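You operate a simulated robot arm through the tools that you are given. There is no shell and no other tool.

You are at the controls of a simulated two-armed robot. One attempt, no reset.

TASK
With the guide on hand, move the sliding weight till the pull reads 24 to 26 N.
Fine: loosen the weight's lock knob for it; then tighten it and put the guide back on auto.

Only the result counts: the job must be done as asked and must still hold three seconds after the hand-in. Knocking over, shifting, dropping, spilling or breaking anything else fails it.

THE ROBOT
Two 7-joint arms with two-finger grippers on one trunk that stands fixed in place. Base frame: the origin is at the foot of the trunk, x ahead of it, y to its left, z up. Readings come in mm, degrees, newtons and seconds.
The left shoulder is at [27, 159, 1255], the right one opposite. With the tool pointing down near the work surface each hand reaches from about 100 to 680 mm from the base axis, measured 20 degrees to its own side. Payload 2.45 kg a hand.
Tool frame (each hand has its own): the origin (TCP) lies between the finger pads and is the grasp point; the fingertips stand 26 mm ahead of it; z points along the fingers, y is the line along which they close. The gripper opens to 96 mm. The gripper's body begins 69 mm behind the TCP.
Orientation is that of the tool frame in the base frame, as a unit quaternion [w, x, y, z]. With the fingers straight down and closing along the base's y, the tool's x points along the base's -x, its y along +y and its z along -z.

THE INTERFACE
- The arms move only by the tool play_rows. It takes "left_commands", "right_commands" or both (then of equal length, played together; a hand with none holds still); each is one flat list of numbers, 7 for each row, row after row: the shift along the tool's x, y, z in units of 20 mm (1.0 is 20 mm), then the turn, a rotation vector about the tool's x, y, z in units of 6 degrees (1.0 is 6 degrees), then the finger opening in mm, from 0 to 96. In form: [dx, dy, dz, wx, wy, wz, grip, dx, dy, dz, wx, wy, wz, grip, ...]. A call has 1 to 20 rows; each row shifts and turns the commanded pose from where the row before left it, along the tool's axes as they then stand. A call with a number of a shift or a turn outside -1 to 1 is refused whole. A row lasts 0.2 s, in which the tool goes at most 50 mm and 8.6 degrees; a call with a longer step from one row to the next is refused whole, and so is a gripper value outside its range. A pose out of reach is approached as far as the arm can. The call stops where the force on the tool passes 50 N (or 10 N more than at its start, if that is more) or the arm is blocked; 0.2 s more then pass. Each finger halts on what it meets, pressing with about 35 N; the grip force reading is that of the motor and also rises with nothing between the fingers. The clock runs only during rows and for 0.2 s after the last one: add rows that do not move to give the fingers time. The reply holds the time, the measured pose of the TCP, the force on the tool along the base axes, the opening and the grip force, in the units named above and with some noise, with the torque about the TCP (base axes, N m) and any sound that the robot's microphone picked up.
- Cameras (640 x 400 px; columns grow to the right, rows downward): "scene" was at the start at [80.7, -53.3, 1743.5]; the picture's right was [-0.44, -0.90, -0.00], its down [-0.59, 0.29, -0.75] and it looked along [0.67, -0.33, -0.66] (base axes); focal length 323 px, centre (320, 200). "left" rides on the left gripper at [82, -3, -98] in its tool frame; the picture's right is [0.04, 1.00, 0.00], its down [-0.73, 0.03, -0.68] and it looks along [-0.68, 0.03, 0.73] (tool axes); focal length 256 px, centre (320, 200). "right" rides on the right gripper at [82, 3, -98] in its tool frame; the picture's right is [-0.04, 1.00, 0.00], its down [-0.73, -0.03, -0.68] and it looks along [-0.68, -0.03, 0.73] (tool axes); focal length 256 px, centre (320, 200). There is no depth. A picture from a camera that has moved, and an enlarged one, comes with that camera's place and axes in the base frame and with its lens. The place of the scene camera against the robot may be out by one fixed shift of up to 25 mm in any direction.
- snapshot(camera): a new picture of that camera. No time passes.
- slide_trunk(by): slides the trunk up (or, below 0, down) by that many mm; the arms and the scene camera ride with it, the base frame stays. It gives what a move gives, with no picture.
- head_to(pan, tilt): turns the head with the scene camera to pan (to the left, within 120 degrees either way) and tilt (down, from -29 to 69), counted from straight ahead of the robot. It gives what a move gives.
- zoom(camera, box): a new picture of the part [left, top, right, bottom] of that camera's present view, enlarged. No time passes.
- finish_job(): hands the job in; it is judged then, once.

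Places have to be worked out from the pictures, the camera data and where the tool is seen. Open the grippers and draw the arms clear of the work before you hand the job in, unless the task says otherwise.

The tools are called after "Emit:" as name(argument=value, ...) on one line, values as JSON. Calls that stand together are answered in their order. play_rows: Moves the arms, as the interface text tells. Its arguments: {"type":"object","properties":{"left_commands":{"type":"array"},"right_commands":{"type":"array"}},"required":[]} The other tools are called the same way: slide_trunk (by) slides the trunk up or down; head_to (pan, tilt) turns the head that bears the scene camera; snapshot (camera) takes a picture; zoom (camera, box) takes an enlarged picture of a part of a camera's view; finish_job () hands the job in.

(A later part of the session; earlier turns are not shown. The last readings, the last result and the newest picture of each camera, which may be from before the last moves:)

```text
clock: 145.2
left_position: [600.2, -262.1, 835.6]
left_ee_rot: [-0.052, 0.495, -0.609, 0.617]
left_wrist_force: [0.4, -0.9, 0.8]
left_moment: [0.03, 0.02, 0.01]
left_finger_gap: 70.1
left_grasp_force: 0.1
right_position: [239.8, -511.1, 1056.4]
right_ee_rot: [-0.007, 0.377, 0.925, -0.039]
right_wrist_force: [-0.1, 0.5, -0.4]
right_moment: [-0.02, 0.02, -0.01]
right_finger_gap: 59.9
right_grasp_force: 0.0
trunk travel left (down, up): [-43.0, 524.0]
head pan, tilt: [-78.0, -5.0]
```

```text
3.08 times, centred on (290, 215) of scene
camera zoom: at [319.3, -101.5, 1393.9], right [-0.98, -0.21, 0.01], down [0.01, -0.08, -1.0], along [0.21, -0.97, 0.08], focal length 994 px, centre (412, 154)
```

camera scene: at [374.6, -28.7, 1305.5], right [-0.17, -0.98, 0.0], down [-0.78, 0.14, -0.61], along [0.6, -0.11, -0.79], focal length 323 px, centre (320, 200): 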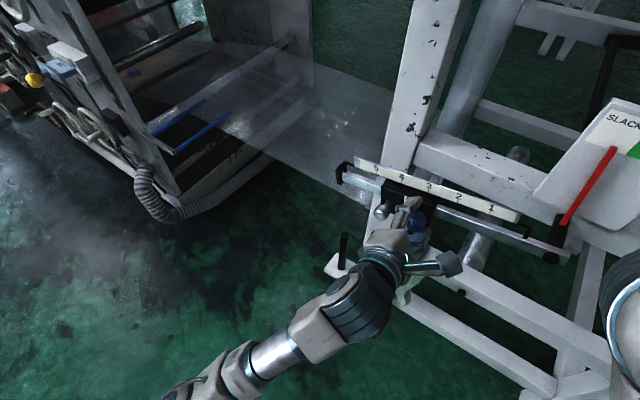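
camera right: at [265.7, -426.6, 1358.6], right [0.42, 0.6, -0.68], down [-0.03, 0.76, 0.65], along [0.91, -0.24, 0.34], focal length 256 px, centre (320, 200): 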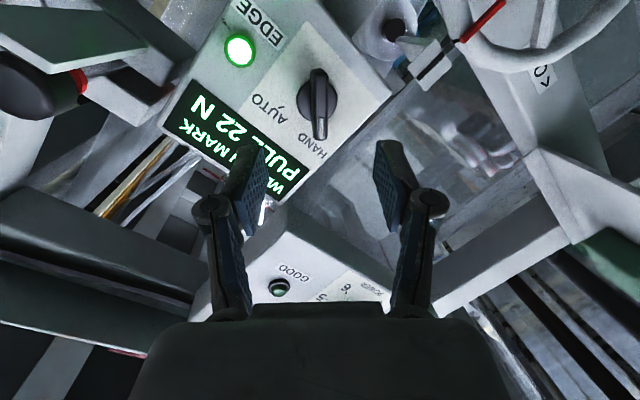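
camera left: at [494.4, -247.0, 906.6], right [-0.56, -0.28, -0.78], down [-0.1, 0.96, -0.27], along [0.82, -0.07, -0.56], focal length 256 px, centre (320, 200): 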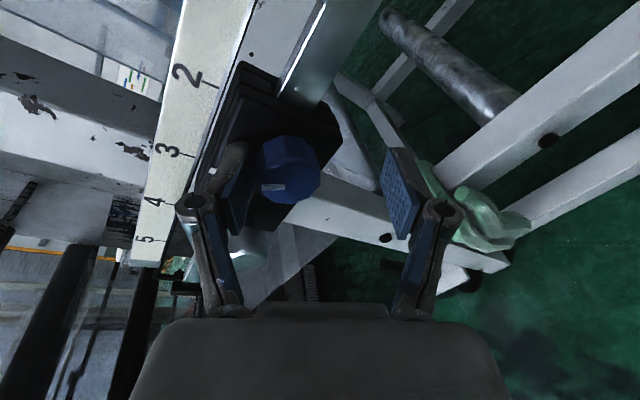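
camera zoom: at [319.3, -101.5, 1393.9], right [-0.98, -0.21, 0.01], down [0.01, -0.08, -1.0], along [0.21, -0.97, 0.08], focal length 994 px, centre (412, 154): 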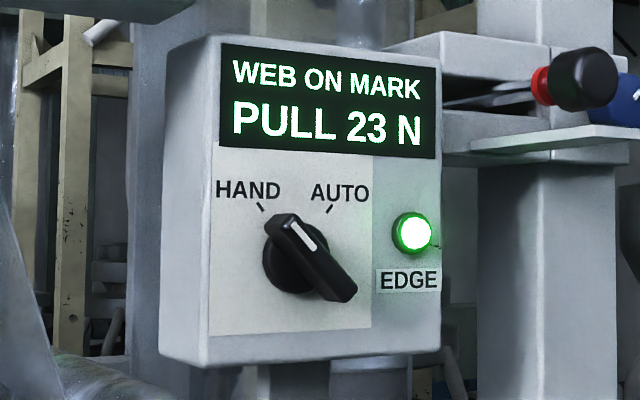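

With the lever free, the weight at about 2.9 gives 23 N – so inward raises the pull by roughly 2 N per division. The knob is now at about [609, -266, 851]; I'll recentre, grip it, and slide another 38 mm inward.

Emit:
play_rows(left_commands=[0.18, -0.42, -0.15, 0, 0, 0, 70, 0.18, -0.42, -0.15, 0, 0, 0, 70, 0, 0, 0, 0, 0, 0, 60, 0, 0, 0, 0, 0, 0, 45, 0, 0, 0, 0, 0, 0, 30, 0, 0, 0, 0, 0, 0, 24, 0, 0, 0, 0, 0, 0, 24])

Emit:
snapshot(camera="left")

```text
clock: 146.8
left_position: [603.1, -256.8, 855.4]
left_ee_rot: [-0.052, 0.495, -0.61, 0.617]
left_wrist_force: [-0.8, 0.1, 0.7]
left_moment: [-0.29, -0.29, 0.29]
left_finger_gap: 33.2
left_grasp_force: 44.8
right_position: [238.6, -510.9, 1055.6]
right_ee_rot: [-0.006, 0.377, 0.925, -0.039]
right_wrist_force: [-0.4, 0.4, 0.4]
right_moment: [-0.01, -0.02, -0.02]
right_finger_gap: 60.1
right_grasp_force: 0.0
trunk travel left (down, up): [-43.0, 524.0]
head pan, tilt: [-78.0, -5.0]
```

```text
taken
camera left: at [495.9, -243.0, 925.8], right [-0.56, -0.28, -0.78], down [-0.1, 0.96, -0.27], along [0.82, -0.07, -0.56], focal length 256 px, centre (320, 200)
```

left: 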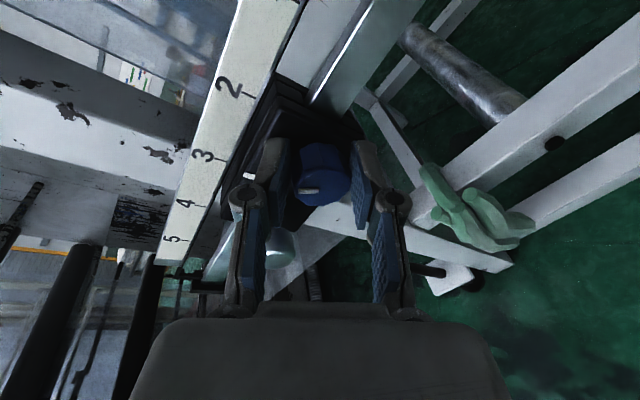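

Gripped. Sliding the carriage 38 mm further inward.

Emit:
play_rows(left_commands=[0.38, 0.28, 0.012, 0, 0, 0, 24, 0.38, 0.28, 0.012, 0, 0, 0, 24, 0.38, 0.28, 0.012, 0, 0, 0, 24, 0.38, 0.28, 0.012, 0, 0, 0, 24, 0, 0, 0, 0, 0, 0, 24, 0, 0, 0, 0, 0, 0, 36, 0, 0, 0, 0, 0, 0, 50, 0, 0, 0, 0, 0, 0, 70, 0, 0, 0, 0, 0, 0, 70, 0, 0, 0, 0, 0, 0, 70, 0, 0, 0, 0, 0, 0, 70, 0, 0, 0, 0, 0, 0, 70])

Emit:
zoom(camera="scene", box=[230, 150, 350, 280])

Emit:
snapshot(camera="left")

```text
clock: 149.4
left_position: [575.6, -284.4, 852.6]
left_ee_rot: [-0.051, 0.495, -0.61, 0.616]
left_wrist_force: [-0.4, 0.4, 0.0]
left_moment: [0.01, 0.01, -0.03]
left_finger_gap: 70.0
left_grasp_force: 0.0
right_position: [239.1, -510.9, 1056.6]
right_ee_rot: [-0.007, 0.377, 0.925, -0.039]
right_wrist_force: [0.3, -0.5, -0.1]
right_moment: [-0.03, 0.03, -0.02]
right_finger_gap: 60.0
right_grasp_force: 0.1
trunk travel left (down, up): [-43.0, 524.0]
head pan, tilt: [-78.0, -5.0]
```

```text
3.08 times, centred on (290, 215) of scene
camera zoom: at [319.2, -101.8, 1393.9], right [-0.98, -0.21, 0.01], down [0.01, -0.08, -1.0], along [0.21, -0.97, 0.08], focal length 994 px, centre (412, 154)
```

zoom: 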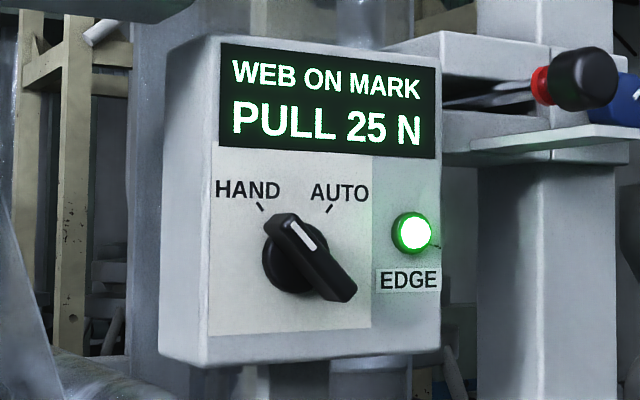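

```text
taken
camera left: at [469.2, -269.7, 923.7], right [-0.56, -0.28, -0.78], down [-0.1, 0.96, -0.27], along [0.82, -0.07, -0.56], focal length 256 px, centre (320, 200)
```

left: 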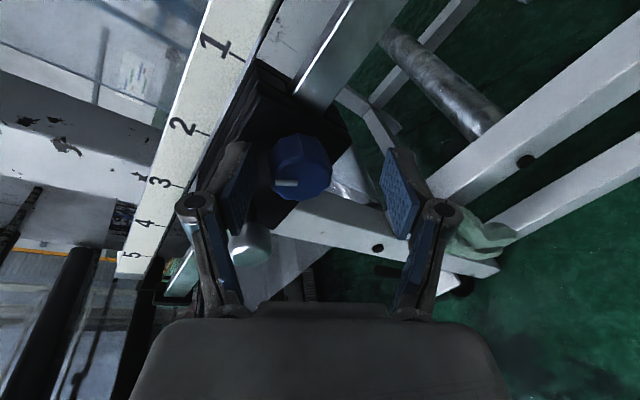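

The free lever now reads 25 N. I'll let it settle a moment, confirm, then centre on the knob and grip it to tighten.

Emit:
play_rows(left_commands=[0.14, -0.27, -0.07, 0, 0, 0, 70, 0.14, -0.27, -0.07, 0, 0, 0, 70, 0, 0, 0, 0, 0, 0, 70, 0, 0, 0, 0, 0, 0, 70, 0, 0, 0, 0, 0, 0, 70])

Emit:
zoom(camera="scene", box=[230, 150, 350, 280])

Emit:
snapshot(camera="left")

```text
clock: 150.6
left_position: [578.0, -283.8, 864.9]
left_ee_rot: [-0.052, 0.496, -0.61, 0.617]
left_wrist_force: [-0.2, 0.2, 0.1]
left_moment: [0.02, 0.0, -0.01]
left_finger_gap: 69.9
left_grasp_force: 0.1
right_position: [238.8, -512.3, 1056.0]
right_ee_rot: [-0.006, 0.377, 0.925, -0.038]
right_wrist_force: [-0.3, -0.2, 0.5]
right_moment: [-0.02, 0.03, 0.01]
right_finger_gap: 59.8
right_grasp_force: 0.0
trunk travel left (down, up): [-43.0, 524.0]
head pan, tilt: [-78.0, -5.0]
```

```text
3.08 times, centred on (290, 215) of scene
camera zoom: at [319.2, -101.7, 1393.9], right [-0.98, -0.21, 0.01], down [0.01, -0.08, -1.0], along [0.21, -0.97, 0.08], focal length 994 px, centre (412, 154)
```

zoom: 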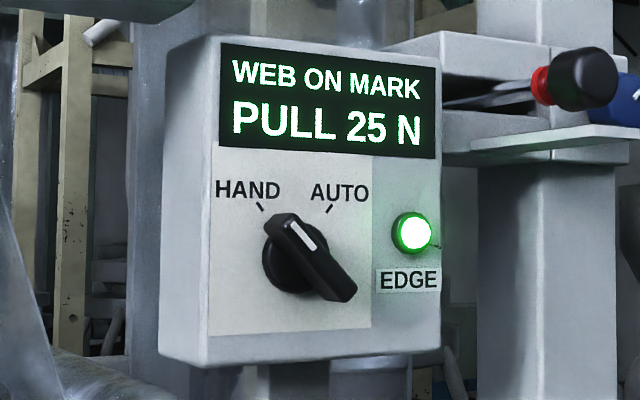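

```text
taken
camera left: at [470.3, -269.1, 935.9], right [-0.56, -0.28, -0.78], down [-0.1, 0.96, -0.27], along [0.82, -0.07, -0.56], focal length 256 px, centre (320, 200)
```

left: 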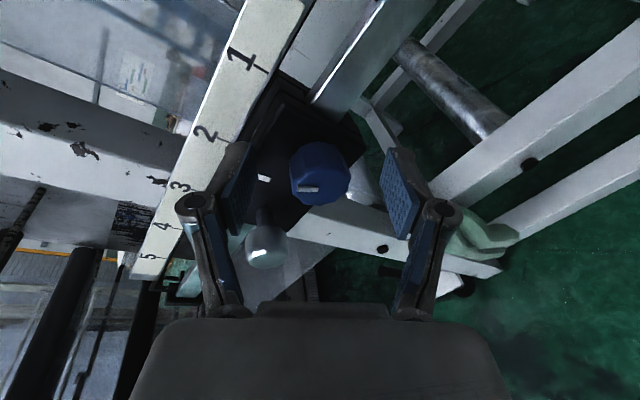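

Steady at 25 N and the knob is centred. I'll close on it and turn clockwise 60° first.

Emit:
play_rows(left_commands=[0, 0, 0, 0, 0, 0, 55, 0, 0, 0, 0, 0, 0, 40, 0, 0, 0, 0, 0, 0, 28, 0, 0, 0, 0, 0, 0, 24, 0, 0, 0, 0, 0, 0, 24])

Emit:
snapshot(camera="left")

Emit:
play_rows(left_commands=[0, 0, 0, 0, 0, 1, 24, 0, 0, 0, 0, 0, 1, 24, 0, 0, 0, 0, 0, 1, 24, 0, 0, 0, 0, 0, 1, 24, 0, 0, 0, 0, 0, 1, 24, 0, 0, 0, 0, 0, 1, 24, 0, 0, 0, 0, 0, 1, 24, 0, 0, 0, 0, 0, 1, 24, 0, 0, 0, 0, 0, 1, 24, 0, 0, 0, 0, 0, 1, 24, 0, 0, 0, 0, 0, 0, 24])

Emit:
snapshot(camera="left")

```text
clock: 151.8
left_position: [577.8, -283.1, 865.7]
left_ee_rot: [-0.052, 0.495, -0.61, 0.617]
left_wrist_force: [1.3, -0.6, 1.2]
left_moment: [-0.36, -0.35, 0.27]
left_finger_gap: 33.0
left_grasp_force: 45.0
right_position: [239.2, -509.7, 1055.8]
right_ee_rot: [-0.006, 0.376, 0.926, -0.039]
right_wrist_force: [0.6, 0.2, -0.3]
right_moment: [-0.06, 0.01, 0.0]
right_finger_gap: 59.7
right_grasp_force: 0.1
trunk travel left (down, up): [-43.0, 524.0]
head pan, tilt: [-78.0, -5.0]
```

```text
taken
camera left: at [470.4, -268.9, 935.9], right [-0.56, -0.28, -0.78], down [-0.1, 0.96, -0.27], along [0.82, -0.07, -0.56], focal length 256 px, centre (320, 200)
```

left: 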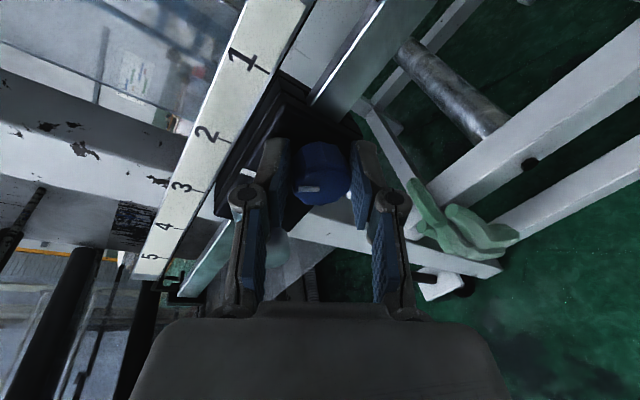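

```text
clock: 154.2
left_position: [577.0, -283.0, 864.5]
left_ee_rot: [0.353, -0.123, 0.776, -0.508]
left_wrist_force: [-2.4, 1.2, -2.1]
left_moment: [-0.41, -0.4, 0.12]
left_finger_gap: 32.9
left_grasp_force: 45.2
right_position: [238.8, -511.4, 1053.9]
right_ee_rot: [-0.006, 0.377, 0.925, -0.039]
right_wrist_force: [-0.1, 0.1, -0.5]
right_moment: [-0.02, 0.03, -0.03]
right_finger_gap: 60.1
right_grasp_force: 0.0
trunk travel left (down, up): [-43.0, 524.0]
head pan, tilt: [-78.0, -5.0]
```

```text
taken
camera left: at [450.3, -261.2, 857.5], right [0.14, 0.43, -0.89], down [0.07, 0.89, 0.44], along [0.99, -0.13, 0.09], focal length 256 px, centre (320, 200)
```

left: 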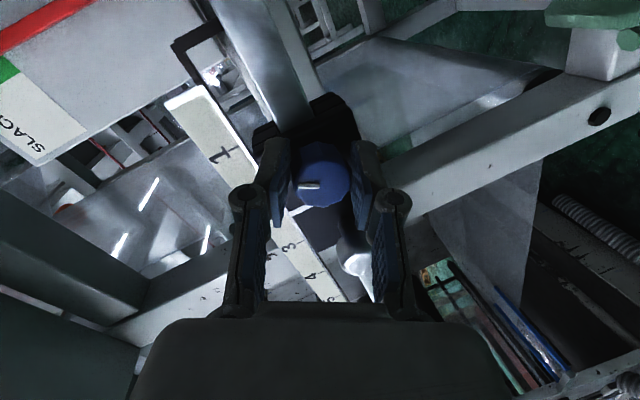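

The knob turned with the grip. I'll continue the remaining 18° and then a little further, watching the torque for the tight stop.

Emit:
play_rows(left_commands=[0, 0, 0, 0, 0, 1, 24, 0, 0, 0, 0, 0, 1, 24, 0, 0, 0, 0, 0, 1, 24, 0, 0, 0, 0, 0, 0, 24])

Emit:
snapshot(camera="left")

Emit:
play_rows(left_commands=[0, 0, 0, 0, 0, 0.7, 24, 0, 0, 0, 0, 0, 0, 24])

Emit:
snapshot(camera="left")

```text
clock: 155.2
left_position: [576.8, -282.3, 866.6]
left_ee_rot: [0.429, -0.001, 0.786, -0.445]
left_wrist_force: [0.1, 5.8, -2.7]
left_moment: [-0.33, -0.25, -0.05]
left_finger_gap: 32.5
left_grasp_force: 45.1
right_position: [239.5, -510.0, 1056.1]
right_ee_rot: [-0.007, 0.377, 0.925, -0.039]
right_wrist_force: [-0.4, 0.7, 0.2]
right_moment: [-0.01, 0.0, -0.01]
right_finger_gap: 59.9
right_grasp_force: 0.0
trunk travel left (down, up): [-43.0, 524.0]
head pan, tilt: [-78.0, -5.0]
```

```text
taken
camera left: at [457.2, -247.8, 836.7], right [0.36, 0.59, -0.73], down [0.02, 0.77, 0.63], along [0.93, -0.24, 0.27], focal length 256 px, centre (320, 200)
```

left: 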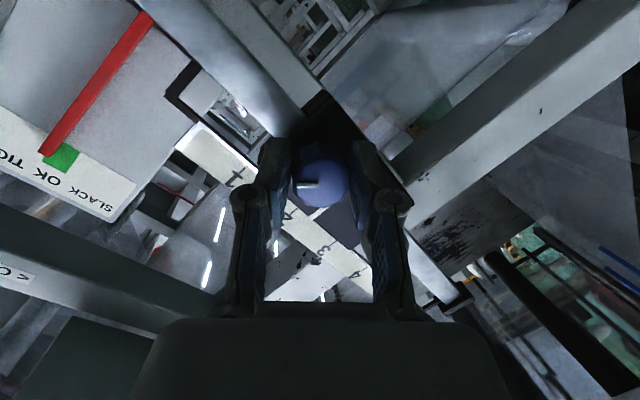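

```text
clock: 155.8
left_position: [576.4, -284.0, 867.0]
left_ee_rot: [0.445, 0.029, 0.784, -0.431]
left_wrist_force: [1.3, 4.5, 0.3]
left_moment: [-1.09, -0.25, 0.12]
left_finger_gap: 32.3
left_grasp_force: 45.4
right_position: [238.8, -510.4, 1056.1]
right_ee_rot: [-0.006, 0.377, 0.925, -0.039]
right_wrist_force: [0.1, 0.1, 0.0]
right_moment: [-0.02, 0.02, 0.01]
right_finger_gap: 59.7
right_grasp_force: 0.1
trunk travel left (down, up): [-43.0, 524.0]
head pan, tilt: [-78.0, -5.0]
```

```text
taken
camera left: at [459.1, -244.5, 833.2], right [0.4, 0.61, -0.68], down [0.0, 0.74, 0.67], along [0.92, -0.27, 0.3], focal length 256 px, centre (320, 200)
```

left: 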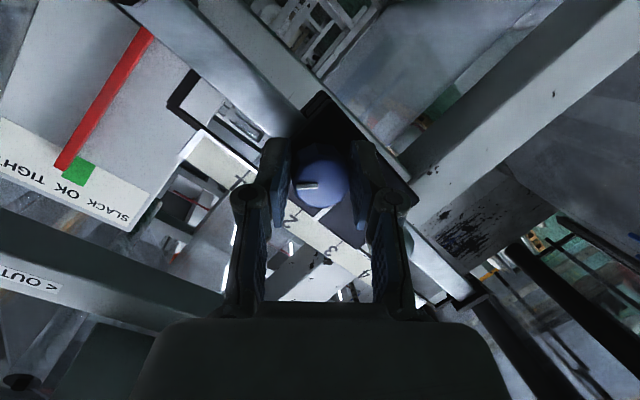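

A resisting torque of about 0.6 Nm just past the original position shows the knob is tight. I'll open the fingers and check the reading with the lever free.

Emit:
play_rows(left_commands=[0, 0, 0, 0, 0, 0, 36, 0, 0, 0, 0, 0, 0, 50, 0, 0, 0, 0, 0, 0, 56, 0, 0, 0, 0, 0, 0, 56, 0, 0, 0, 0, 0, 0, 56, 0, 0, 0, 0, 0, 0, 56])

Emit:
snapshot(camera="left")

Emit:
zoom(camera="scene", box=[230, 150, 350, 280])

```text
clock: 157.2
left_position: [575.6, -284.1, 865.1]
left_ee_rot: [0.444, 0.028, 0.785, -0.431]
left_wrist_force: [1.6, 0.2, 0.6]
left_moment: [0.02, -0.01, 0.0]
left_finger_gap: 55.9
left_grasp_force: 0.1
right_position: [239.3, -510.9, 1055.3]
right_ee_rot: [-0.007, 0.377, 0.926, -0.039]
right_wrist_force: [1.1, 0.6, 0.8]
right_moment: [-0.01, -0.01, 0.0]
right_finger_gap: 60.0
right_grasp_force: 0.1
trunk travel left (down, up): [-43.0, 524.0]
head pan, tilt: [-78.0, -5.0]
```

```text
taken
camera left: at [459.0, -245.0, 832.6], right [0.4, 0.61, -0.68], down [0.0, 0.74, 0.67], along [0.92, -0.27, 0.3], focal length 256 px, centre (320, 200)
```

left: 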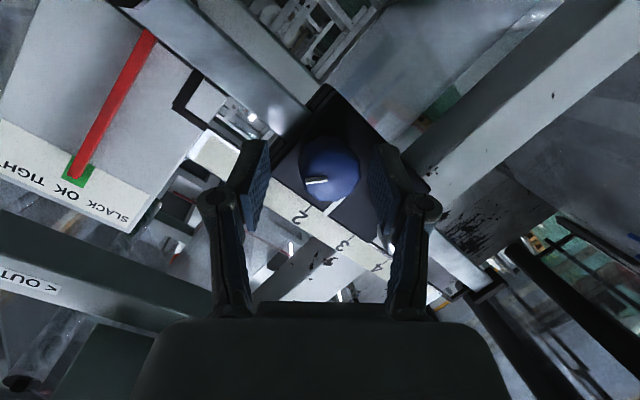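

```text
3.08 times, centred on (290, 215) of scene
camera zoom: at [319.3, -101.5, 1393.9], right [-0.98, -0.21, 0.01], down [0.01, -0.08, -1.0], along [0.21, -0.97, 0.08], focal length 994 px, centre (412, 154)
```

zoom: 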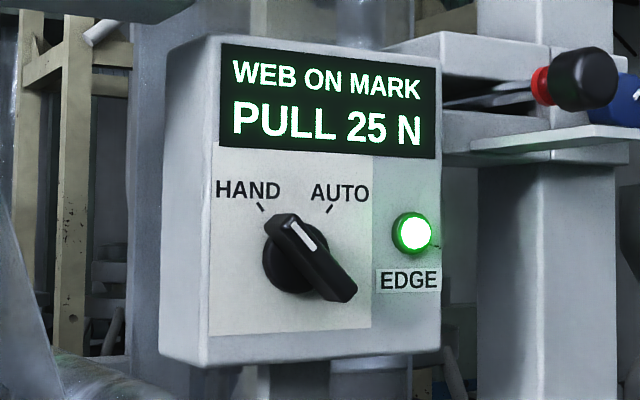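

25 N with the lever free and the knob tight at its original mark. I'll withdraw the left hand straight out 100 mm along the knob axis.

Emit:
play_rows(left_commands=[0.09, 0.07, -0.486, 0, 0, 0, 58, 0.187, 0.141, -0.972, 0, 0, 0, 58, 0.187, 0.141, -0.972, 0, 0, 0, 58, 0.187, 0.141, -0.972, 0, 0, 0, 58, 0.187, 0.141, -0.972, 0, 0, 0, 58, 0, 0, 0, 0, 0, 0, 58])

Emit:
snapshot(camera="left")

Emit:
zoom(camera="scene", box=[230, 150, 350, 280])

```text
clock: 158.6
left_position: [513.0, -220.6, 866.2]
left_ee_rot: [0.444, 0.028, 0.785, -0.43]
left_wrist_force: [-0.6, -0.7, -0.3]
left_moment: [0.0, 0.01, 0.03]
left_finger_gap: 58.0
left_grasp_force: 0.1
right_position: [239.2, -510.2, 1056.2]
right_ee_rot: [-0.007, 0.377, 0.925, -0.039]
right_wrist_force: [0.1, -0.4, 0.8]
right_moment: [0.02, -0.01, -0.01]
right_finger_gap: 59.8
right_grasp_force: 0.0
trunk travel left (down, up): [-43.0, 524.0]
head pan, tilt: [-78.0, -5.0]
```

```text
taken
camera left: at [395.3, -181.3, 832.5], right [0.4, 0.61, -0.68], down [0.0, 0.74, 0.67], along [0.92, -0.27, 0.3], focal length 256 px, centre (320, 200)
```

left: 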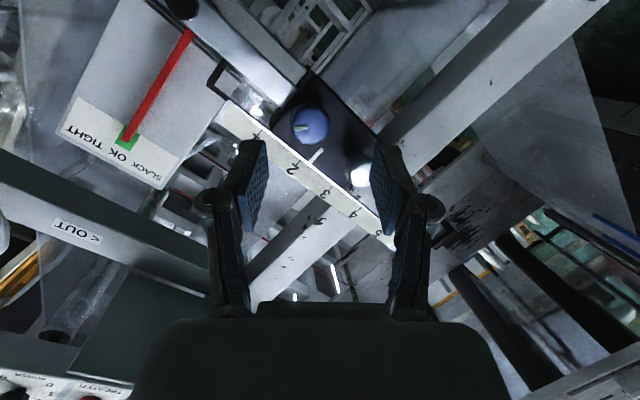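

```text
3.08 times, centred on (290, 215) of scene
camera zoom: at [319.2, -101.0, 1394.0], right [-0.98, -0.21, 0.01], down [0.01, -0.08, -1.0], along [0.21, -0.97, 0.08], focal length 994 px, centre (412, 154)
```

zoom: 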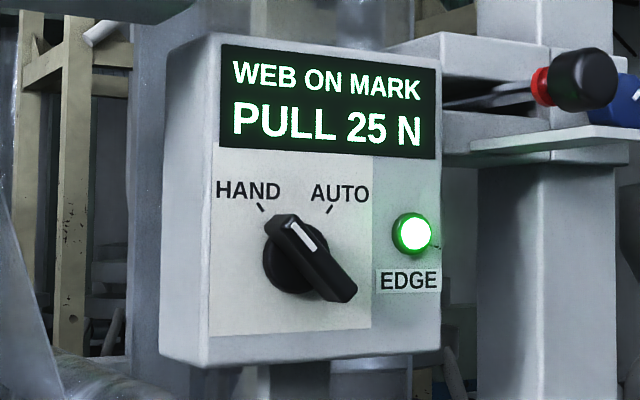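

Reading holds at 25 N. I'll zoom on the carriage to check the knob mark and pointer.

Emit:
zoom(camera="left", box=[100, 60, 420, 260])

```text
2.00 times, centred on (260, 160) of left
camera zoom: at [395.3, -181.3, 832.5], right [0.4, 0.61, -0.68], down [0.0, 0.74, 0.67], along [0.92, -0.27, 0.3], focal length 512 px, centre (440, 280)
```

zoom: 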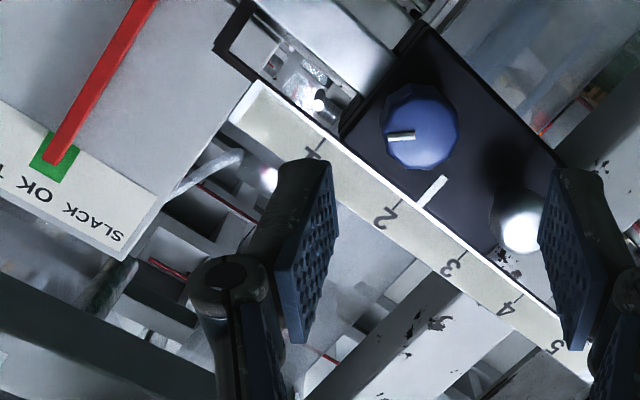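

The knob's mark is at the same angle as before loosening, and the red pointer sits in the green OK zone. Now I'll take the left arm well away: retreat 80 mm more and turn its heading back to straight ahead.

Emit:
play_rows(left_commands=[0.187, 0.141, -0.972, 0, 0, 0, 58, 0.187, 0.141, -0.972, 0, 0, 0, 58, 0.187, 0.141, -0.972, 0, 0, 0, 58, 0.187, 0.141, -0.972, 0, 0, 0, 58, 0, 0, 0, -0.721, -0.652, -0.231, 58, 0, 0, 0, -0.721, -0.652, -0.231, 58, 0, 0, 0, -0.721, -0.652, -0.231, 58, 0, 0, 0, -0.721, -0.652, -0.231, 58, 0, 0, 0, -0.721, -0.652, -0.231, 58, 0, 0, 0, -0.721, -0.652, -0.231, 58, 0, 0, 0, -0.721, -0.652, -0.231, 58, 0, 0, 0, 0, 0, 0, 58])

Emit:
head_to(pan=-5, tilt=58)

Emit:
snapshot(camera="scene")

```text
clock: 161.2
left_position: [458.9, -163.8, 866.6]
left_ee_rot: [0.571, -0.258, 0.741, -0.24]
left_wrist_force: [0.1, -0.1, -0.8]
left_moment: [0.01, -0.01, -0.04]
left_finger_gap: 57.8
left_grasp_force: 0.1
right_position: [238.3, -509.0, 1055.0]
right_ee_rot: [-0.008, 0.377, 0.925, -0.038]
right_wrist_force: [-0.4, -0.7, 0.3]
right_moment: [0.02, 0.03, -0.01]
right_finger_gap: 59.9
right_grasp_force: 0.0
trunk travel left (down, up): [-43.0, 524.0]
head pan, tilt: [-78.0, -5.0]
```

```text
clock: 162.6
left_position: [458.3, -162.5, 866.4]
left_ee_rot: [0.57, -0.256, 0.742, -0.243]
left_wrist_force: [0.0, 0.5, -0.2]
left_moment: [0.02, -0.01, 0.0]
left_finger_gap: 58.1
left_grasp_force: 0.1
right_position: [238.6, -510.8, 1056.2]
right_ee_rot: [-0.006, 0.377, 0.925, -0.039]
right_wrist_force: [-0.2, 0.6, -0.7]
right_moment: [0.0, 0.01, 0.03]
right_finger_gap: 60.0
right_grasp_force: 0.0
trunk travel left (down, up): [-43.0, 524.0]
head pan, tilt: [-5.0, 58.0]
```

```text
taken
camera scene: at [368.5, -22.0, 1298.2], right [-0.09, -1.0, 0.0], down [-0.85, 0.08, -0.53], along [0.52, -0.04, -0.85], focal length 323 px, centre (320, 200)
```

scene: 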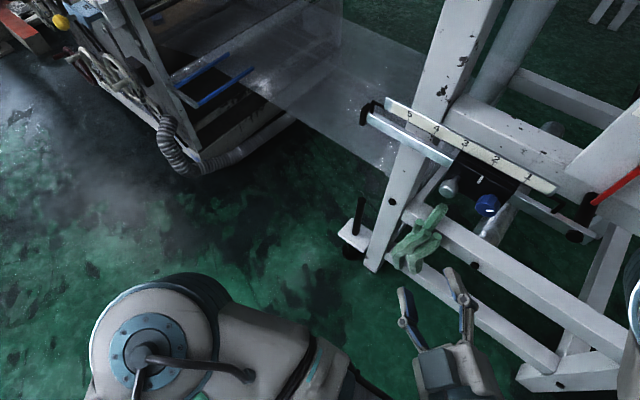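

The left hand is clear in front of the machine. I'll move it far left to make room for the right arm.

Emit:
play_rows(left_commands=[-0.751, 0.781, -0.293, 0, 0, 0, 58, -0.751, 0.781, -0.293, 0, 0, 0, 58, -0.751, 0.781, -0.293, 0, 0, 0, 58, -0.751, 0.781, -0.293, 0, 0, 0, 58, -0.751, 0.781, -0.293, 0, 0, 0, 58, -0.751, 0.781, -0.293, 0, 0, 0, 58, -0.751, 0.781, -0.293, 0, 0, 0, 58, -0.751, 0.781, -0.293, 0, 0, 0, 58, -0.751, 0.781, -0.293, 0, 0, 0, 58, -0.751, 0.781, -0.293, 0, 0, 0, 58, -0.751, 0.781, -0.293, 0, 0, 0, 58, -0.751, 0.781, -0.293, 0, 0, 0, 58, -0.751, 0.781, -0.293, 0, 0, 0, 58, -0.751, 0.781, -0.293, 0, 0, 0, 58, 0, 0, 0, 0, 0, 0, 58])

Emit:
snapshot(camera="scene")

```text
clock: 165.8
left_position: [465.4, 35.3, 941.3]
left_ee_rot: [0.57, -0.255, 0.743, -0.241]
left_wrist_force: [-1.2, -0.6, 0.1]
left_moment: [0.0, -0.01, 0.0]
left_finger_gap: 57.6
left_grasp_force: 0.1
left hand out of reach, approached as far as the arm can: row 8, 9, 10, 11, 12, 13, 14
right_position: [239.3, -510.4, 1055.1]
right_ee_rot: [-0.005, 0.377, 0.925, -0.039]
right_wrist_force: [0.1, 0.7, 0.0]
right_moment: [0.03, 0.0, -0.03]
right_finger_gap: 59.7
right_grasp_force: 0.0
trunk travel left (down, up): [-43.0, 524.0]
head pan, tilt: [-5.0, 58.0]
```

```text
taken
camera scene: at [368.5, -19.7, 1298.2], right [-0.09, -1.0, 0.0], down [-0.85, 0.07, -0.52], along [0.52, -0.05, -0.85], focal length 323 px, centre (320, 200)
```

scene: 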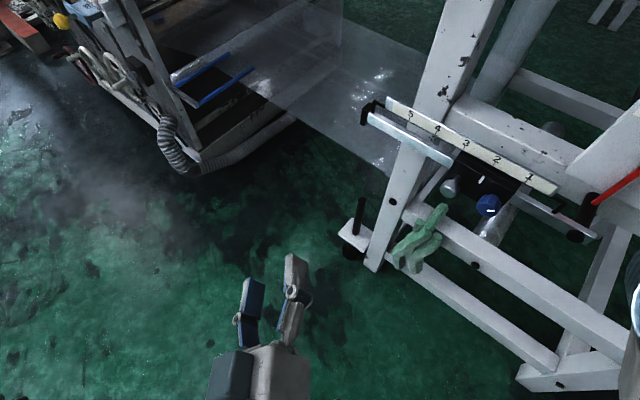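

I'll pitch the left tool back to pointing down, then move it further left.

Emit:
play_rows(left_commands=[0, 0, 0, -0.657, 0.751, -0.069, 58, 0, 0, 0, -0.657, 0.751, -0.069, 58, 0, 0, 0, -0.657, 0.751, -0.069, 58, 0, 0, 0, -0.657, 0.751, -0.069, 58, 0, 0, 0, -0.657, 0.751, -0.069, 58, 0, 0, 0, -0.657, 0.751, -0.069, 58, 0, 0, 0, -0.657, 0.751, -0.069, 58, 0, 0, 0, -0.657, 0.751, -0.069, 58, 0, 0, 0, -0.657, 0.751, -0.069, 58, 0, 0, 0, -0.657, 0.751, -0.069, 58, 0, 0, 0, -0.657, 0.751, -0.069, 58, 0, 0, 0, -0.657, 0.751, -0.069, 58, 0, 0, 0, -0.657, 0.751, -0.069, 58, 0, 0, 0, 0, 0, 0, 58])

Emit:
snapshot(camera="scene")

```text
clock: 168.8
left_position: [462.7, 34.3, 939.3]
left_ee_rot: [-0.024, -0.35, 0.936, -0.026]
left_wrist_force: [-0.1, 1.2, 0.6]
left_moment: [-0.03, 0.0, 0.01]
left_finger_gap: 58.2
left_grasp_force: 0.0
right_position: [239.7, -511.1, 1056.7]
right_ee_rot: [-0.007, 0.377, 0.925, -0.038]
right_wrist_force: [-0.3, -0.6, 0.4]
right_moment: [0.02, 0.03, 0.01]
right_finger_gap: 60.1
right_grasp_force: 0.0
trunk travel left (down, up): [-43.0, 524.0]
head pan, tilt: [-5.0, 58.0]
```

```text
taken
camera scene: at [368.8, -20.1, 1298.1], right [-0.09, -1.0, 0.0], down [-0.85, 0.07, -0.52], along [0.52, -0.04, -0.85], focal length 323 px, centre (320, 200)
```

scene: 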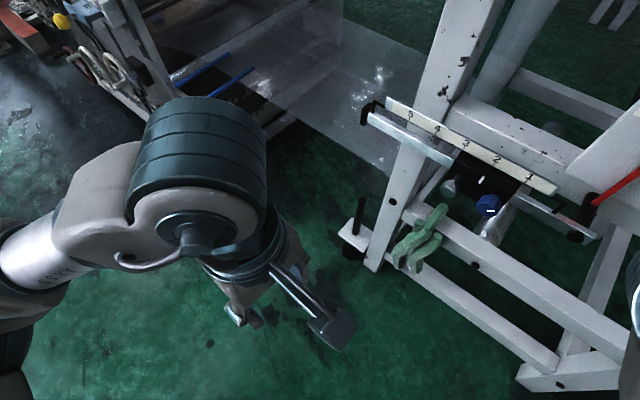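

Tool-down again. Moving the left hand about 190 mm to the left, to its earlier parking spot.

Emit:
play_rows(left_commands=[-0.24, 1, 0, 0, 0, 0, 58, -0.24, 1, 0, 0, 0, 0, 58, -0.24, 1, 0, 0, 0, 0, 58, -0.24, 1, 0, 0, 0, 0, 58, -0.24, 1, 0, 0, 0, 0, 58, -0.24, 1, 0, 0, 0, 0, 58, -0.24, 1, 0, 0, 0, 0, 58, -0.24, 1, 0, 0, 0, 0, 58, -0.24, 1, 0, 0, 0, 0, 58, 0, 0, 0, 0, 0, 0, 58])

Emit:
slide_trunk(by=180)

Emit:
head_to(pan=-40, tilt=35)

Emit:
snapshot(camera="scene")

Emit:
snapshot(camera="right")

```text
clock: 171.0
left_position: [378.1, 199.3, 930.7]
left_ee_rot: [-0.024, -0.35, 0.936, -0.026]
left_wrist_force: [-0.9, 0.0, -0.2]
left_moment: [0.0, 0.0, 0.0]
left_finger_gap: 58.1
left_grasp_force: 0.1
right_position: [239.6, -509.7, 1056.8]
right_ee_rot: [-0.007, 0.378, 0.925, -0.04]
right_wrist_force: [1.0, 0.0, -0.3]
right_moment: [0.01, -0.02, -0.01]
right_finger_gap: 59.9
right_grasp_force: 0.1
trunk travel left (down, up): [-43.0, 524.0]
head pan, tilt: [-5.0, 58.0]
```

```text
clock: 173.0
left_position: [379.3, 199.0, 1109.3]
left_ee_rot: [-0.027, -0.35, 0.936, -0.027]
left_wrist_force: [0.5, -0.8, -0.4]
left_moment: [0.03, 0.03, 0.0]
left_finger_gap: 58.2
left_grasp_force: 0.1
right_position: [239.4, -510.2, 1234.9]
right_ee_rot: [-0.006, 0.376, 0.926, -0.039]
right_wrist_force: [-0.2, -0.4, -0.3]
right_moment: [0.0, -0.01, 0.03]
right_finger_gap: 59.7
right_grasp_force: 0.2
trunk travel left (down, up): [-223.0, 344.0]
head pan, tilt: [-5.0, 58.0]
```

```text
clock: 174.0
left_position: [378.8, 198.7, 1111.4]
left_ee_rot: [-0.025, -0.351, 0.936, -0.027]
left_wrist_force: [0.0, 0.0, 0.6]
left_moment: [0.0, 0.01, -0.03]
left_finger_gap: 57.7
left_grasp_force: 0.1
right_position: [239.1, -509.9, 1237.0]
right_ee_rot: [-0.007, 0.378, 0.925, -0.039]
right_wrist_force: [-0.5, 1.1, 0.5]
right_moment: [0.0, 0.05, 0.0]
right_finger_gap: 60.0
right_grasp_force: 0.1
trunk travel left (down, up): [-223.0, 344.0]
head pan, tilt: [-40.0, 35.0]
```

```text
taken
camera scene: at [166.5, -69.1, 1549.8], right [-0.64, -0.77, 0.0], down [-0.44, 0.37, -0.82], along [0.63, -0.53, -0.58], focal length 323 px, centre (320, 200)
```

scene: 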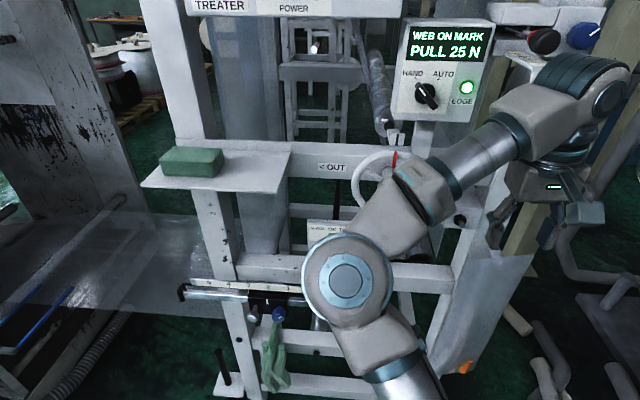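

```text
taken
camera right: at [186.4, -444.1, 1331.5], right [0.73, 0.68, -0.08], down [0.53, -0.49, 0.69], along [0.44, -0.54, -0.72], focal length 256 px, centre (320, 200)
```

right: 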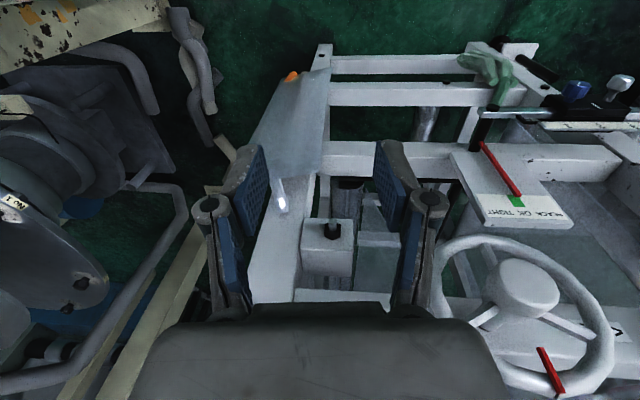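

PULL still reads 25 N and the trunk is back at the height that worked for the selector. I'll bring the right hand in front of the console and pitch it up to face the selector again.

Emit:
play_rows(right_commands=[0.51, 0.89, -0.5, 0, 0, 0, 60, 0.51, 0.89, -0.5, 0, 0, 0, 60, 0.51, 0.89, -0.5, 0, 0, 0, 60, 0.51, 0.89, -0.5, 0, 0, 0, 60, 0.51, 0.89, -0.5, 0, 0, 0, 60, 0.51, 0.89, -0.5, 0, 0, 0, 60, 0, 0, 0, 0, 0, 0, 60])

Emit:
play_rows(right_commands=[0, 0, 0, 0, -1, 0, 60, 0, 0, 0, 0, -1, 0, 60, 0, 0, 0, 0, -1, 0, 60, 0, 0, 0, 0, -1, 0, 60, 0, 0, 0, 0, -1, 0, 60, 0, 0, 0, 0, -1, 0, 60, 0, 0, 0, 0, -1, 0, 60, 0, 0, 0, 0, -1, 0, 60, 0, 0, 0, 0, -1, 0, 60, 0, 0, 0, 0, -1, 0, 60, 0, 0, 0, 0, -1, 0, 60, 0, 0, 0, 0, -1, 0, 60, 0, 0, 0, 0, -1, 0, 60, 0, 0, 0, 0, 0, 0, 60])

Emit:
snapshot(camera="scene")

Emit:
snapshot(camera="right")

```text
clock: 175.6
left_position: [378.1, 199.5, 1110.6]
left_ee_rot: [-0.025, -0.35, 0.936, -0.026]
left_wrist_force: [-0.1, 0.3, -0.6]
left_moment: [0.0, 0.03, 0.02]
left_finger_gap: 58.2
left_grasp_force: 0.2
right_position: [270.8, -400.1, 1282.5]
right_ee_rot: [-0.006, 0.378, 0.925, -0.04]
right_wrist_force: [0.7, 0.2, 0.5]
right_moment: [0.0, 0.01, 0.01]
right_finger_gap: 60.0
right_grasp_force: 0.0
right hand out of reach, approached as far as the arm can: row 6
trunk travel left (down, up): [-223.0, 344.0]
head pan, tilt: [-40.0, 35.0]
```

```text
clock: 178.6
left_position: [378.0, 200.2, 1111.1]
left_ee_rot: [-0.025, -0.35, 0.936, -0.027]
left_wrist_force: [0.3, -0.4, -0.9]
left_moment: [0.02, -0.01, 0.03]
left_finger_gap: 57.8
left_grasp_force: 0.1
right_position: [269.4, -399.7, 1283.7]
right_ee_rot: [0.577, 0.269, 0.722, -0.269]
right_wrist_force: [-0.2, 0.9, -0.2]
right_moment: [0.0, -0.01, 0.0]
right_finger_gap: 60.1
right_grasp_force: 0.0
trunk travel left (down, up): [-223.0, 344.0]
head pan, tilt: [-40.0, 35.0]
```

```text
taken
camera scene: at [166.1, -67.2, 1550.0], right [-0.64, -0.77, 0.0], down [-0.44, 0.37, -0.82], along [0.63, -0.53, -0.58], focal length 323 px, centre (320, 200)
```

scene: 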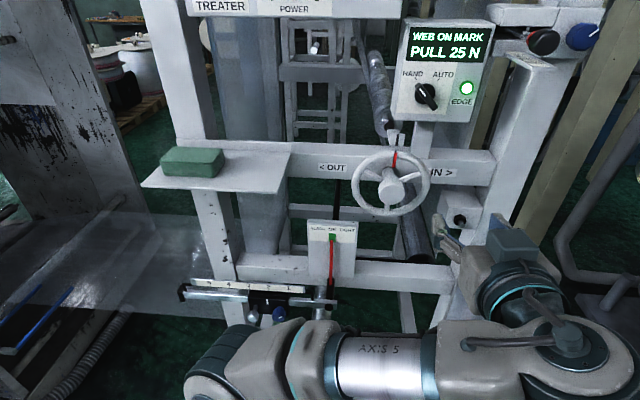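

```text
taken
camera right: at [187.9, -322.2, 1220.6], right [0.7, 0.71, -0.04], down [-0.35, 0.4, 0.85], along [0.62, -0.58, 0.53], focal length 256 px, centre (320, 200)
```

right: 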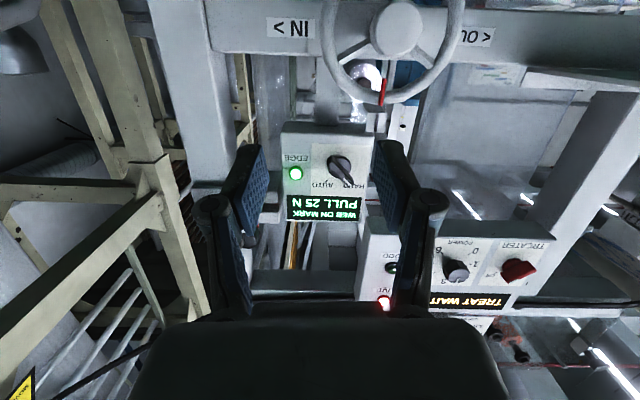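

The right arm faces the console; the selector shows HAND and 25 N. I'll rise to the selector's height, then advance to 75 mm short while rolling -42° to match the bar at HAND.

Emit:
play_rows(right_commands=[-0.976, 0.17, 0, 0, 0, 0, 60, -0.976, 0.17, 0, 0, 0, 0, 60, -0.976, 0.17, 0, 0, 0, 0, 60, -0.976, 0.17, 0, 0, 0, 0, 60, -0.976, 0.17, 0, 0, 0, 0, 60, -0.976, 0.17, 0, 0, 0, 0, 60, -0.976, 0.17, 0, 0, 0, 0, 60, 0, 0, 0.9, 0, 0, -1, 60, 0, 0, 0.9, 0, 0, -1, 60, 0, 0, 0.9, 0, 0, -1, 60, 0, 0, 0.9, 0, 0, -1, 60, 0, 0, 0.9, 0, 0, -1, 60, 0, 0, 0.9, 0, 0, -1, 60, 0, 0, 0.9, 0, 0, -1, 60, 0, 0, 0, 0, 0, 0, 60])

Emit:
snapshot(camera="right")

Emit:
zoom(camera="right", box=[220, 40, 420, 220])

```text
clock: 181.8
left_position: [377.3, 199.6, 1110.6]
left_ee_rot: [-0.025, -0.351, 0.936, -0.027]
left_wrist_force: [0.4, 0.3, -0.5]
left_moment: [0.01, 0.0, 0.02]
left_finger_gap: 58.1
left_grasp_force: 0.1
right_position: [399.2, -479.6, 1391.5]
right_ee_rot: [0.442, -0.009, 0.771, -0.458]
right_wrist_force: [0.7, 0.0, 0.0]
right_moment: [0.03, -0.01, 0.0]
right_finger_gap: 59.8
right_grasp_force: 0.1
trunk travel left (down, up): [-223.0, 344.0]
head pan, tilt: [-40.0, 35.0]
```

```text
taken
camera right: at [282.3, -445.3, 1351.3], right [0.42, 0.6, -0.69], down [-0.03, 0.76, 0.64], along [0.91, -0.24, 0.34], focal length 256 px, centre (320, 200)
```

right: 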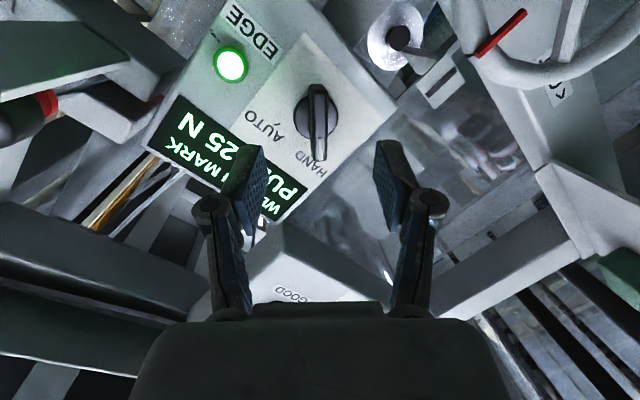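

```text
2.22 times, centred on (320, 130) of right
camera zoom: at [282.3, -445.3, 1351.3], right [0.42, 0.6, -0.69], down [-0.03, 0.76, 0.64], along [0.91, -0.24, 0.34], focal length 569 px, centre (320, 356)
```

zoom: 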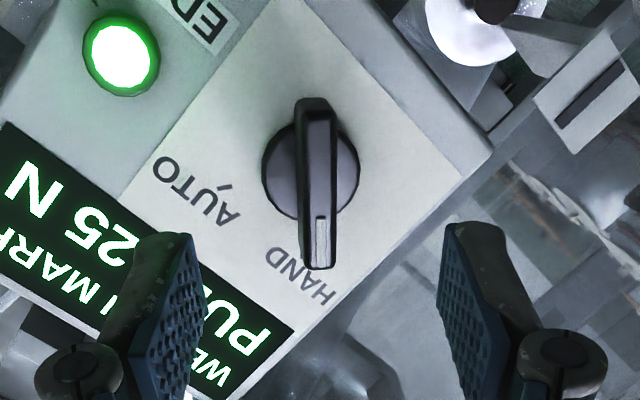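

The bar is aligned with the fingers and centred. I'll advance 57 mm so the fingertips straddle it.

Emit:
play_rows(right_commands=[-0.1, -0.07, 0.45, 0, 0, 0, 60, 0, 0, 0.8, 0, 0, 0, 60, 0, 0, 0.8, 0, 0, 0, 60, 0, 0, 0.8, 0, 0, 0, 60, 0, 0, 0, 0, 0, 0, 60])

Emit:
zoom(camera="right", box=[220, 60, 420, 260])

```text
clock: 183.0
left_position: [377.3, 199.2, 1110.4]
left_ee_rot: [-0.025, -0.351, 0.936, -0.027]
left_wrist_force: [0.3, -0.8, -0.1]
left_moment: [0.01, -0.03, -0.01]
left_finger_gap: 57.9
left_grasp_force: 0.0
right_position: [438.4, -520.5, 1381.3]
right_ee_rot: [0.442, -0.008, 0.771, -0.458]
right_wrist_force: [0.6, -1.1, -1.2]
right_moment: [0.01, -0.01, 0.0]
right_finger_gap: 60.0
right_grasp_force: 0.0
trunk travel left (down, up): [-223.0, 344.0]
head pan, tilt: [-40.0, 35.0]
```

```text
2.00 times, centred on (320, 160) of right
camera zoom: at [321.9, -485.3, 1342.7], right [0.42, 0.6, -0.68], down [-0.04, 0.76, 0.65], along [0.91, -0.24, 0.34], focal length 512 px, centre (320, 280)
```

zoom: 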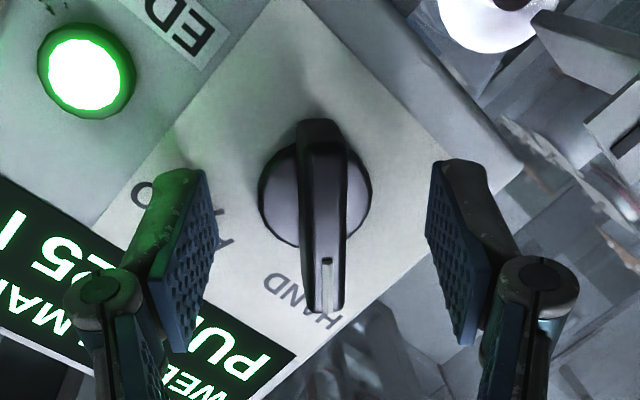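

The bar is centred between the pads. Closing on it and turning clockwise toward AUTO, 42° first.

Emit:
play_rows(right_commands=[0, 0, 0, 0, 0, 0, 40, 0, 0, 0, 0, 0, 0, 20, 0, 0, 0, 0, 0, 0, 5, 0, 0, 0, 0, 0, 0, 5, 0, 0, 0, 0, 0, 1, 5, 0, 0, 0, 0, 0, 1, 5, 0, 0, 0, 0, 0, 1, 5, 0, 0, 0, 0, 0, 1, 5, 0, 0, 0, 0, 0, 1, 5, 0, 0, 0, 0, 0, 1, 5, 0, 0, 0, 0, 0, 1, 5, 0, 0, 0, 0, 0, 0, 5])

Emit:
zoom(camera="right", box=[220, 60, 420, 260])

```text
clock: 185.6
left_position: [376.6, 201.8, 1111.0]
left_ee_rot: [-0.024, -0.35, 0.936, -0.027]
left_wrist_force: [0.0, -0.6, 0.0]
left_moment: [0.01, -0.02, -0.04]
left_finger_gap: 58.0
left_grasp_force: 0.0
right_position: [436.4, -518.7, 1383.2]
right_ee_rot: [0.578, 0.268, 0.723, -0.268]
right_wrist_force: [-18.2, 16.6, -20.3]
right_moment: [0.46, 0.42, -0.01]
right_finger_gap: 10.7
right_grasp_force: 38.3
trunk travel left (down, up): [-223.0, 344.0]
head pan, tilt: [-40.0, 35.0]
```

```text
2.00 times, centred on (320, 160) of right
camera zoom: at [355.7, -442.2, 1321.0], right [0.7, 0.71, -0.04], down [-0.35, 0.39, 0.85], along [0.62, -0.58, 0.53], focal length 512 px, centre (320, 280)
```

zoom: 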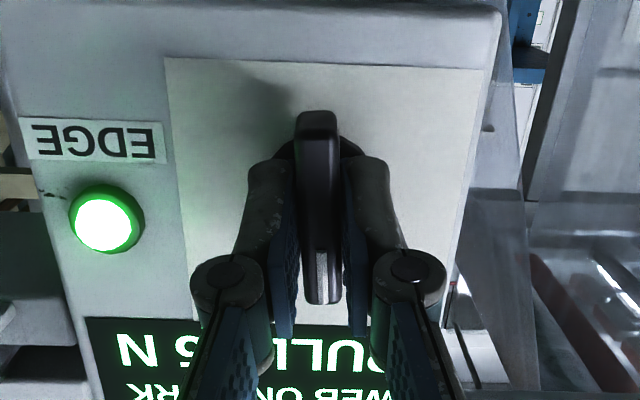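

The knob turned but the tips press lightly on its disc (about 30 N). I'll ease back 2 mm and down 1.5 mm, then continue turning.

Emit:
play_rows(right_commands=[0.08, 0, -0.1, 0, 0, 0, 5, 0, 0, 0, 0, 0, 1, 5, 0, 0, 0, 0, 0, 1, 5, 0, 0, 0, 0, 0, 1, 5, 0, 0, 0, 0, 0, 0, 5])

Emit:
zoom(camera="right", box=[220, 60, 420, 260])

```text
clock: 186.8
left_position: [377.8, 200.3, 1111.2]
left_ee_rot: [-0.025, -0.35, 0.936, -0.027]
left_wrist_force: [0.0, -0.6, 0.2]
left_moment: [-0.02, 0.0, -0.01]
left_finger_gap: 58.1
left_grasp_force: 0.0
right_position: [438.2, -518.9, 1383.2]
right_ee_rot: [0.615, 0.376, 0.671, -0.174]
right_wrist_force: [7.0, -6.1, 17.7]
right_moment: [-0.07, -0.05, 0.87]
right_finger_gap: 11.3
right_grasp_force: 38.3
trunk travel left (down, up): [-223.0, 344.0]
head pan, tilt: [-40.0, 35.0]
```

```text
2.00 times, centred on (320, 160) of right
camera zoom: at [374.4, -424.8, 1323.4], right [0.72, 0.64, 0.27], down [-0.52, 0.24, 0.82], along [0.46, -0.73, 0.51], focal length 512 px, centre (320, 280)
```

zoom: 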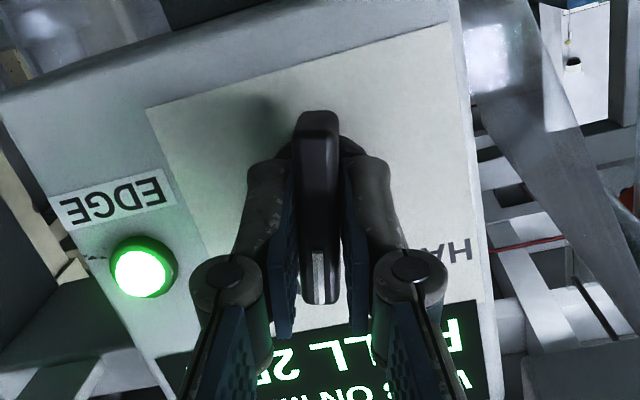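

Turning continues smoothly at about +15°. Next 24° clockwise with a tiny upward correction.

Emit:
play_rows(right_commands=[-0.03, 0, -0.02, 0, 0, 1, 5, 0, 0, 0, 0, 0, 1, 5, 0, 0, 0, 0, 0, 1, 5, 0, 0, 0, 0, 0, 1, 5, 0, 0, 0, 0, 0, 0, 5])

Emit:
zoom(camera="right", box=[220, 60, 420, 260])

Emit:
snapshot(camera="scene")

```text
clock: 188.0
left_position: [377.2, 200.1, 1110.9]
left_ee_rot: [-0.025, -0.351, 0.936, -0.027]
left_wrist_force: [0.2, -0.2, -0.8]
left_moment: [0.0, -0.01, 0.03]
left_finger_gap: 57.9
left_grasp_force: 0.0
right_position: [438.0, -518.7, 1382.9]
right_ee_rot: [0.636, 0.509, 0.578, -0.042]
right_wrist_force: [7.2, -6.2, 19.8]
right_moment: [-0.42, -0.45, 0.88]
right_finger_gap: 12.1
right_grasp_force: 38.9
trunk travel left (down, up): [-223.0, 344.0]
head pan, tilt: [-40.0, 35.0]
```

```text
2.00 times, centred on (320, 160) of right
camera zoom: at [397.4, -405.0, 1338.8], right [0.63, 0.46, 0.63], down [-0.73, 0.07, 0.68], along [0.27, -0.89, 0.37], focal length 512 px, centre (320, 280)
```

zoom: 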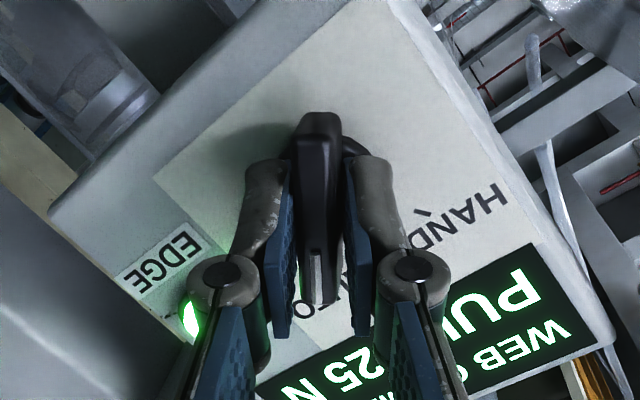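

```text
taken
camera scene: at [166.1, -67.0, 1550.1], right [-0.64, -0.77, 0.0], down [-0.44, 0.37, -0.82], along [0.63, -0.53, -0.58], focal length 323 px, centre (320, 200)
```

scene: 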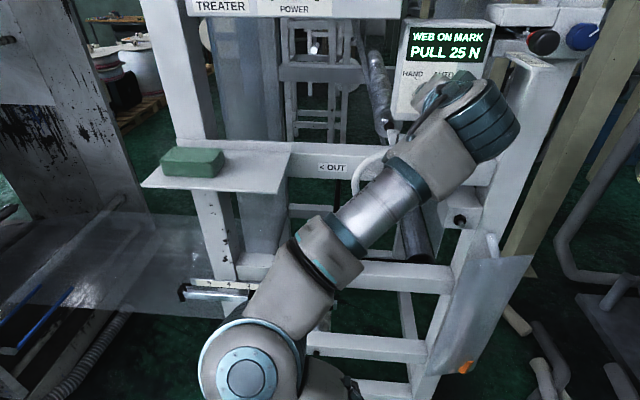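

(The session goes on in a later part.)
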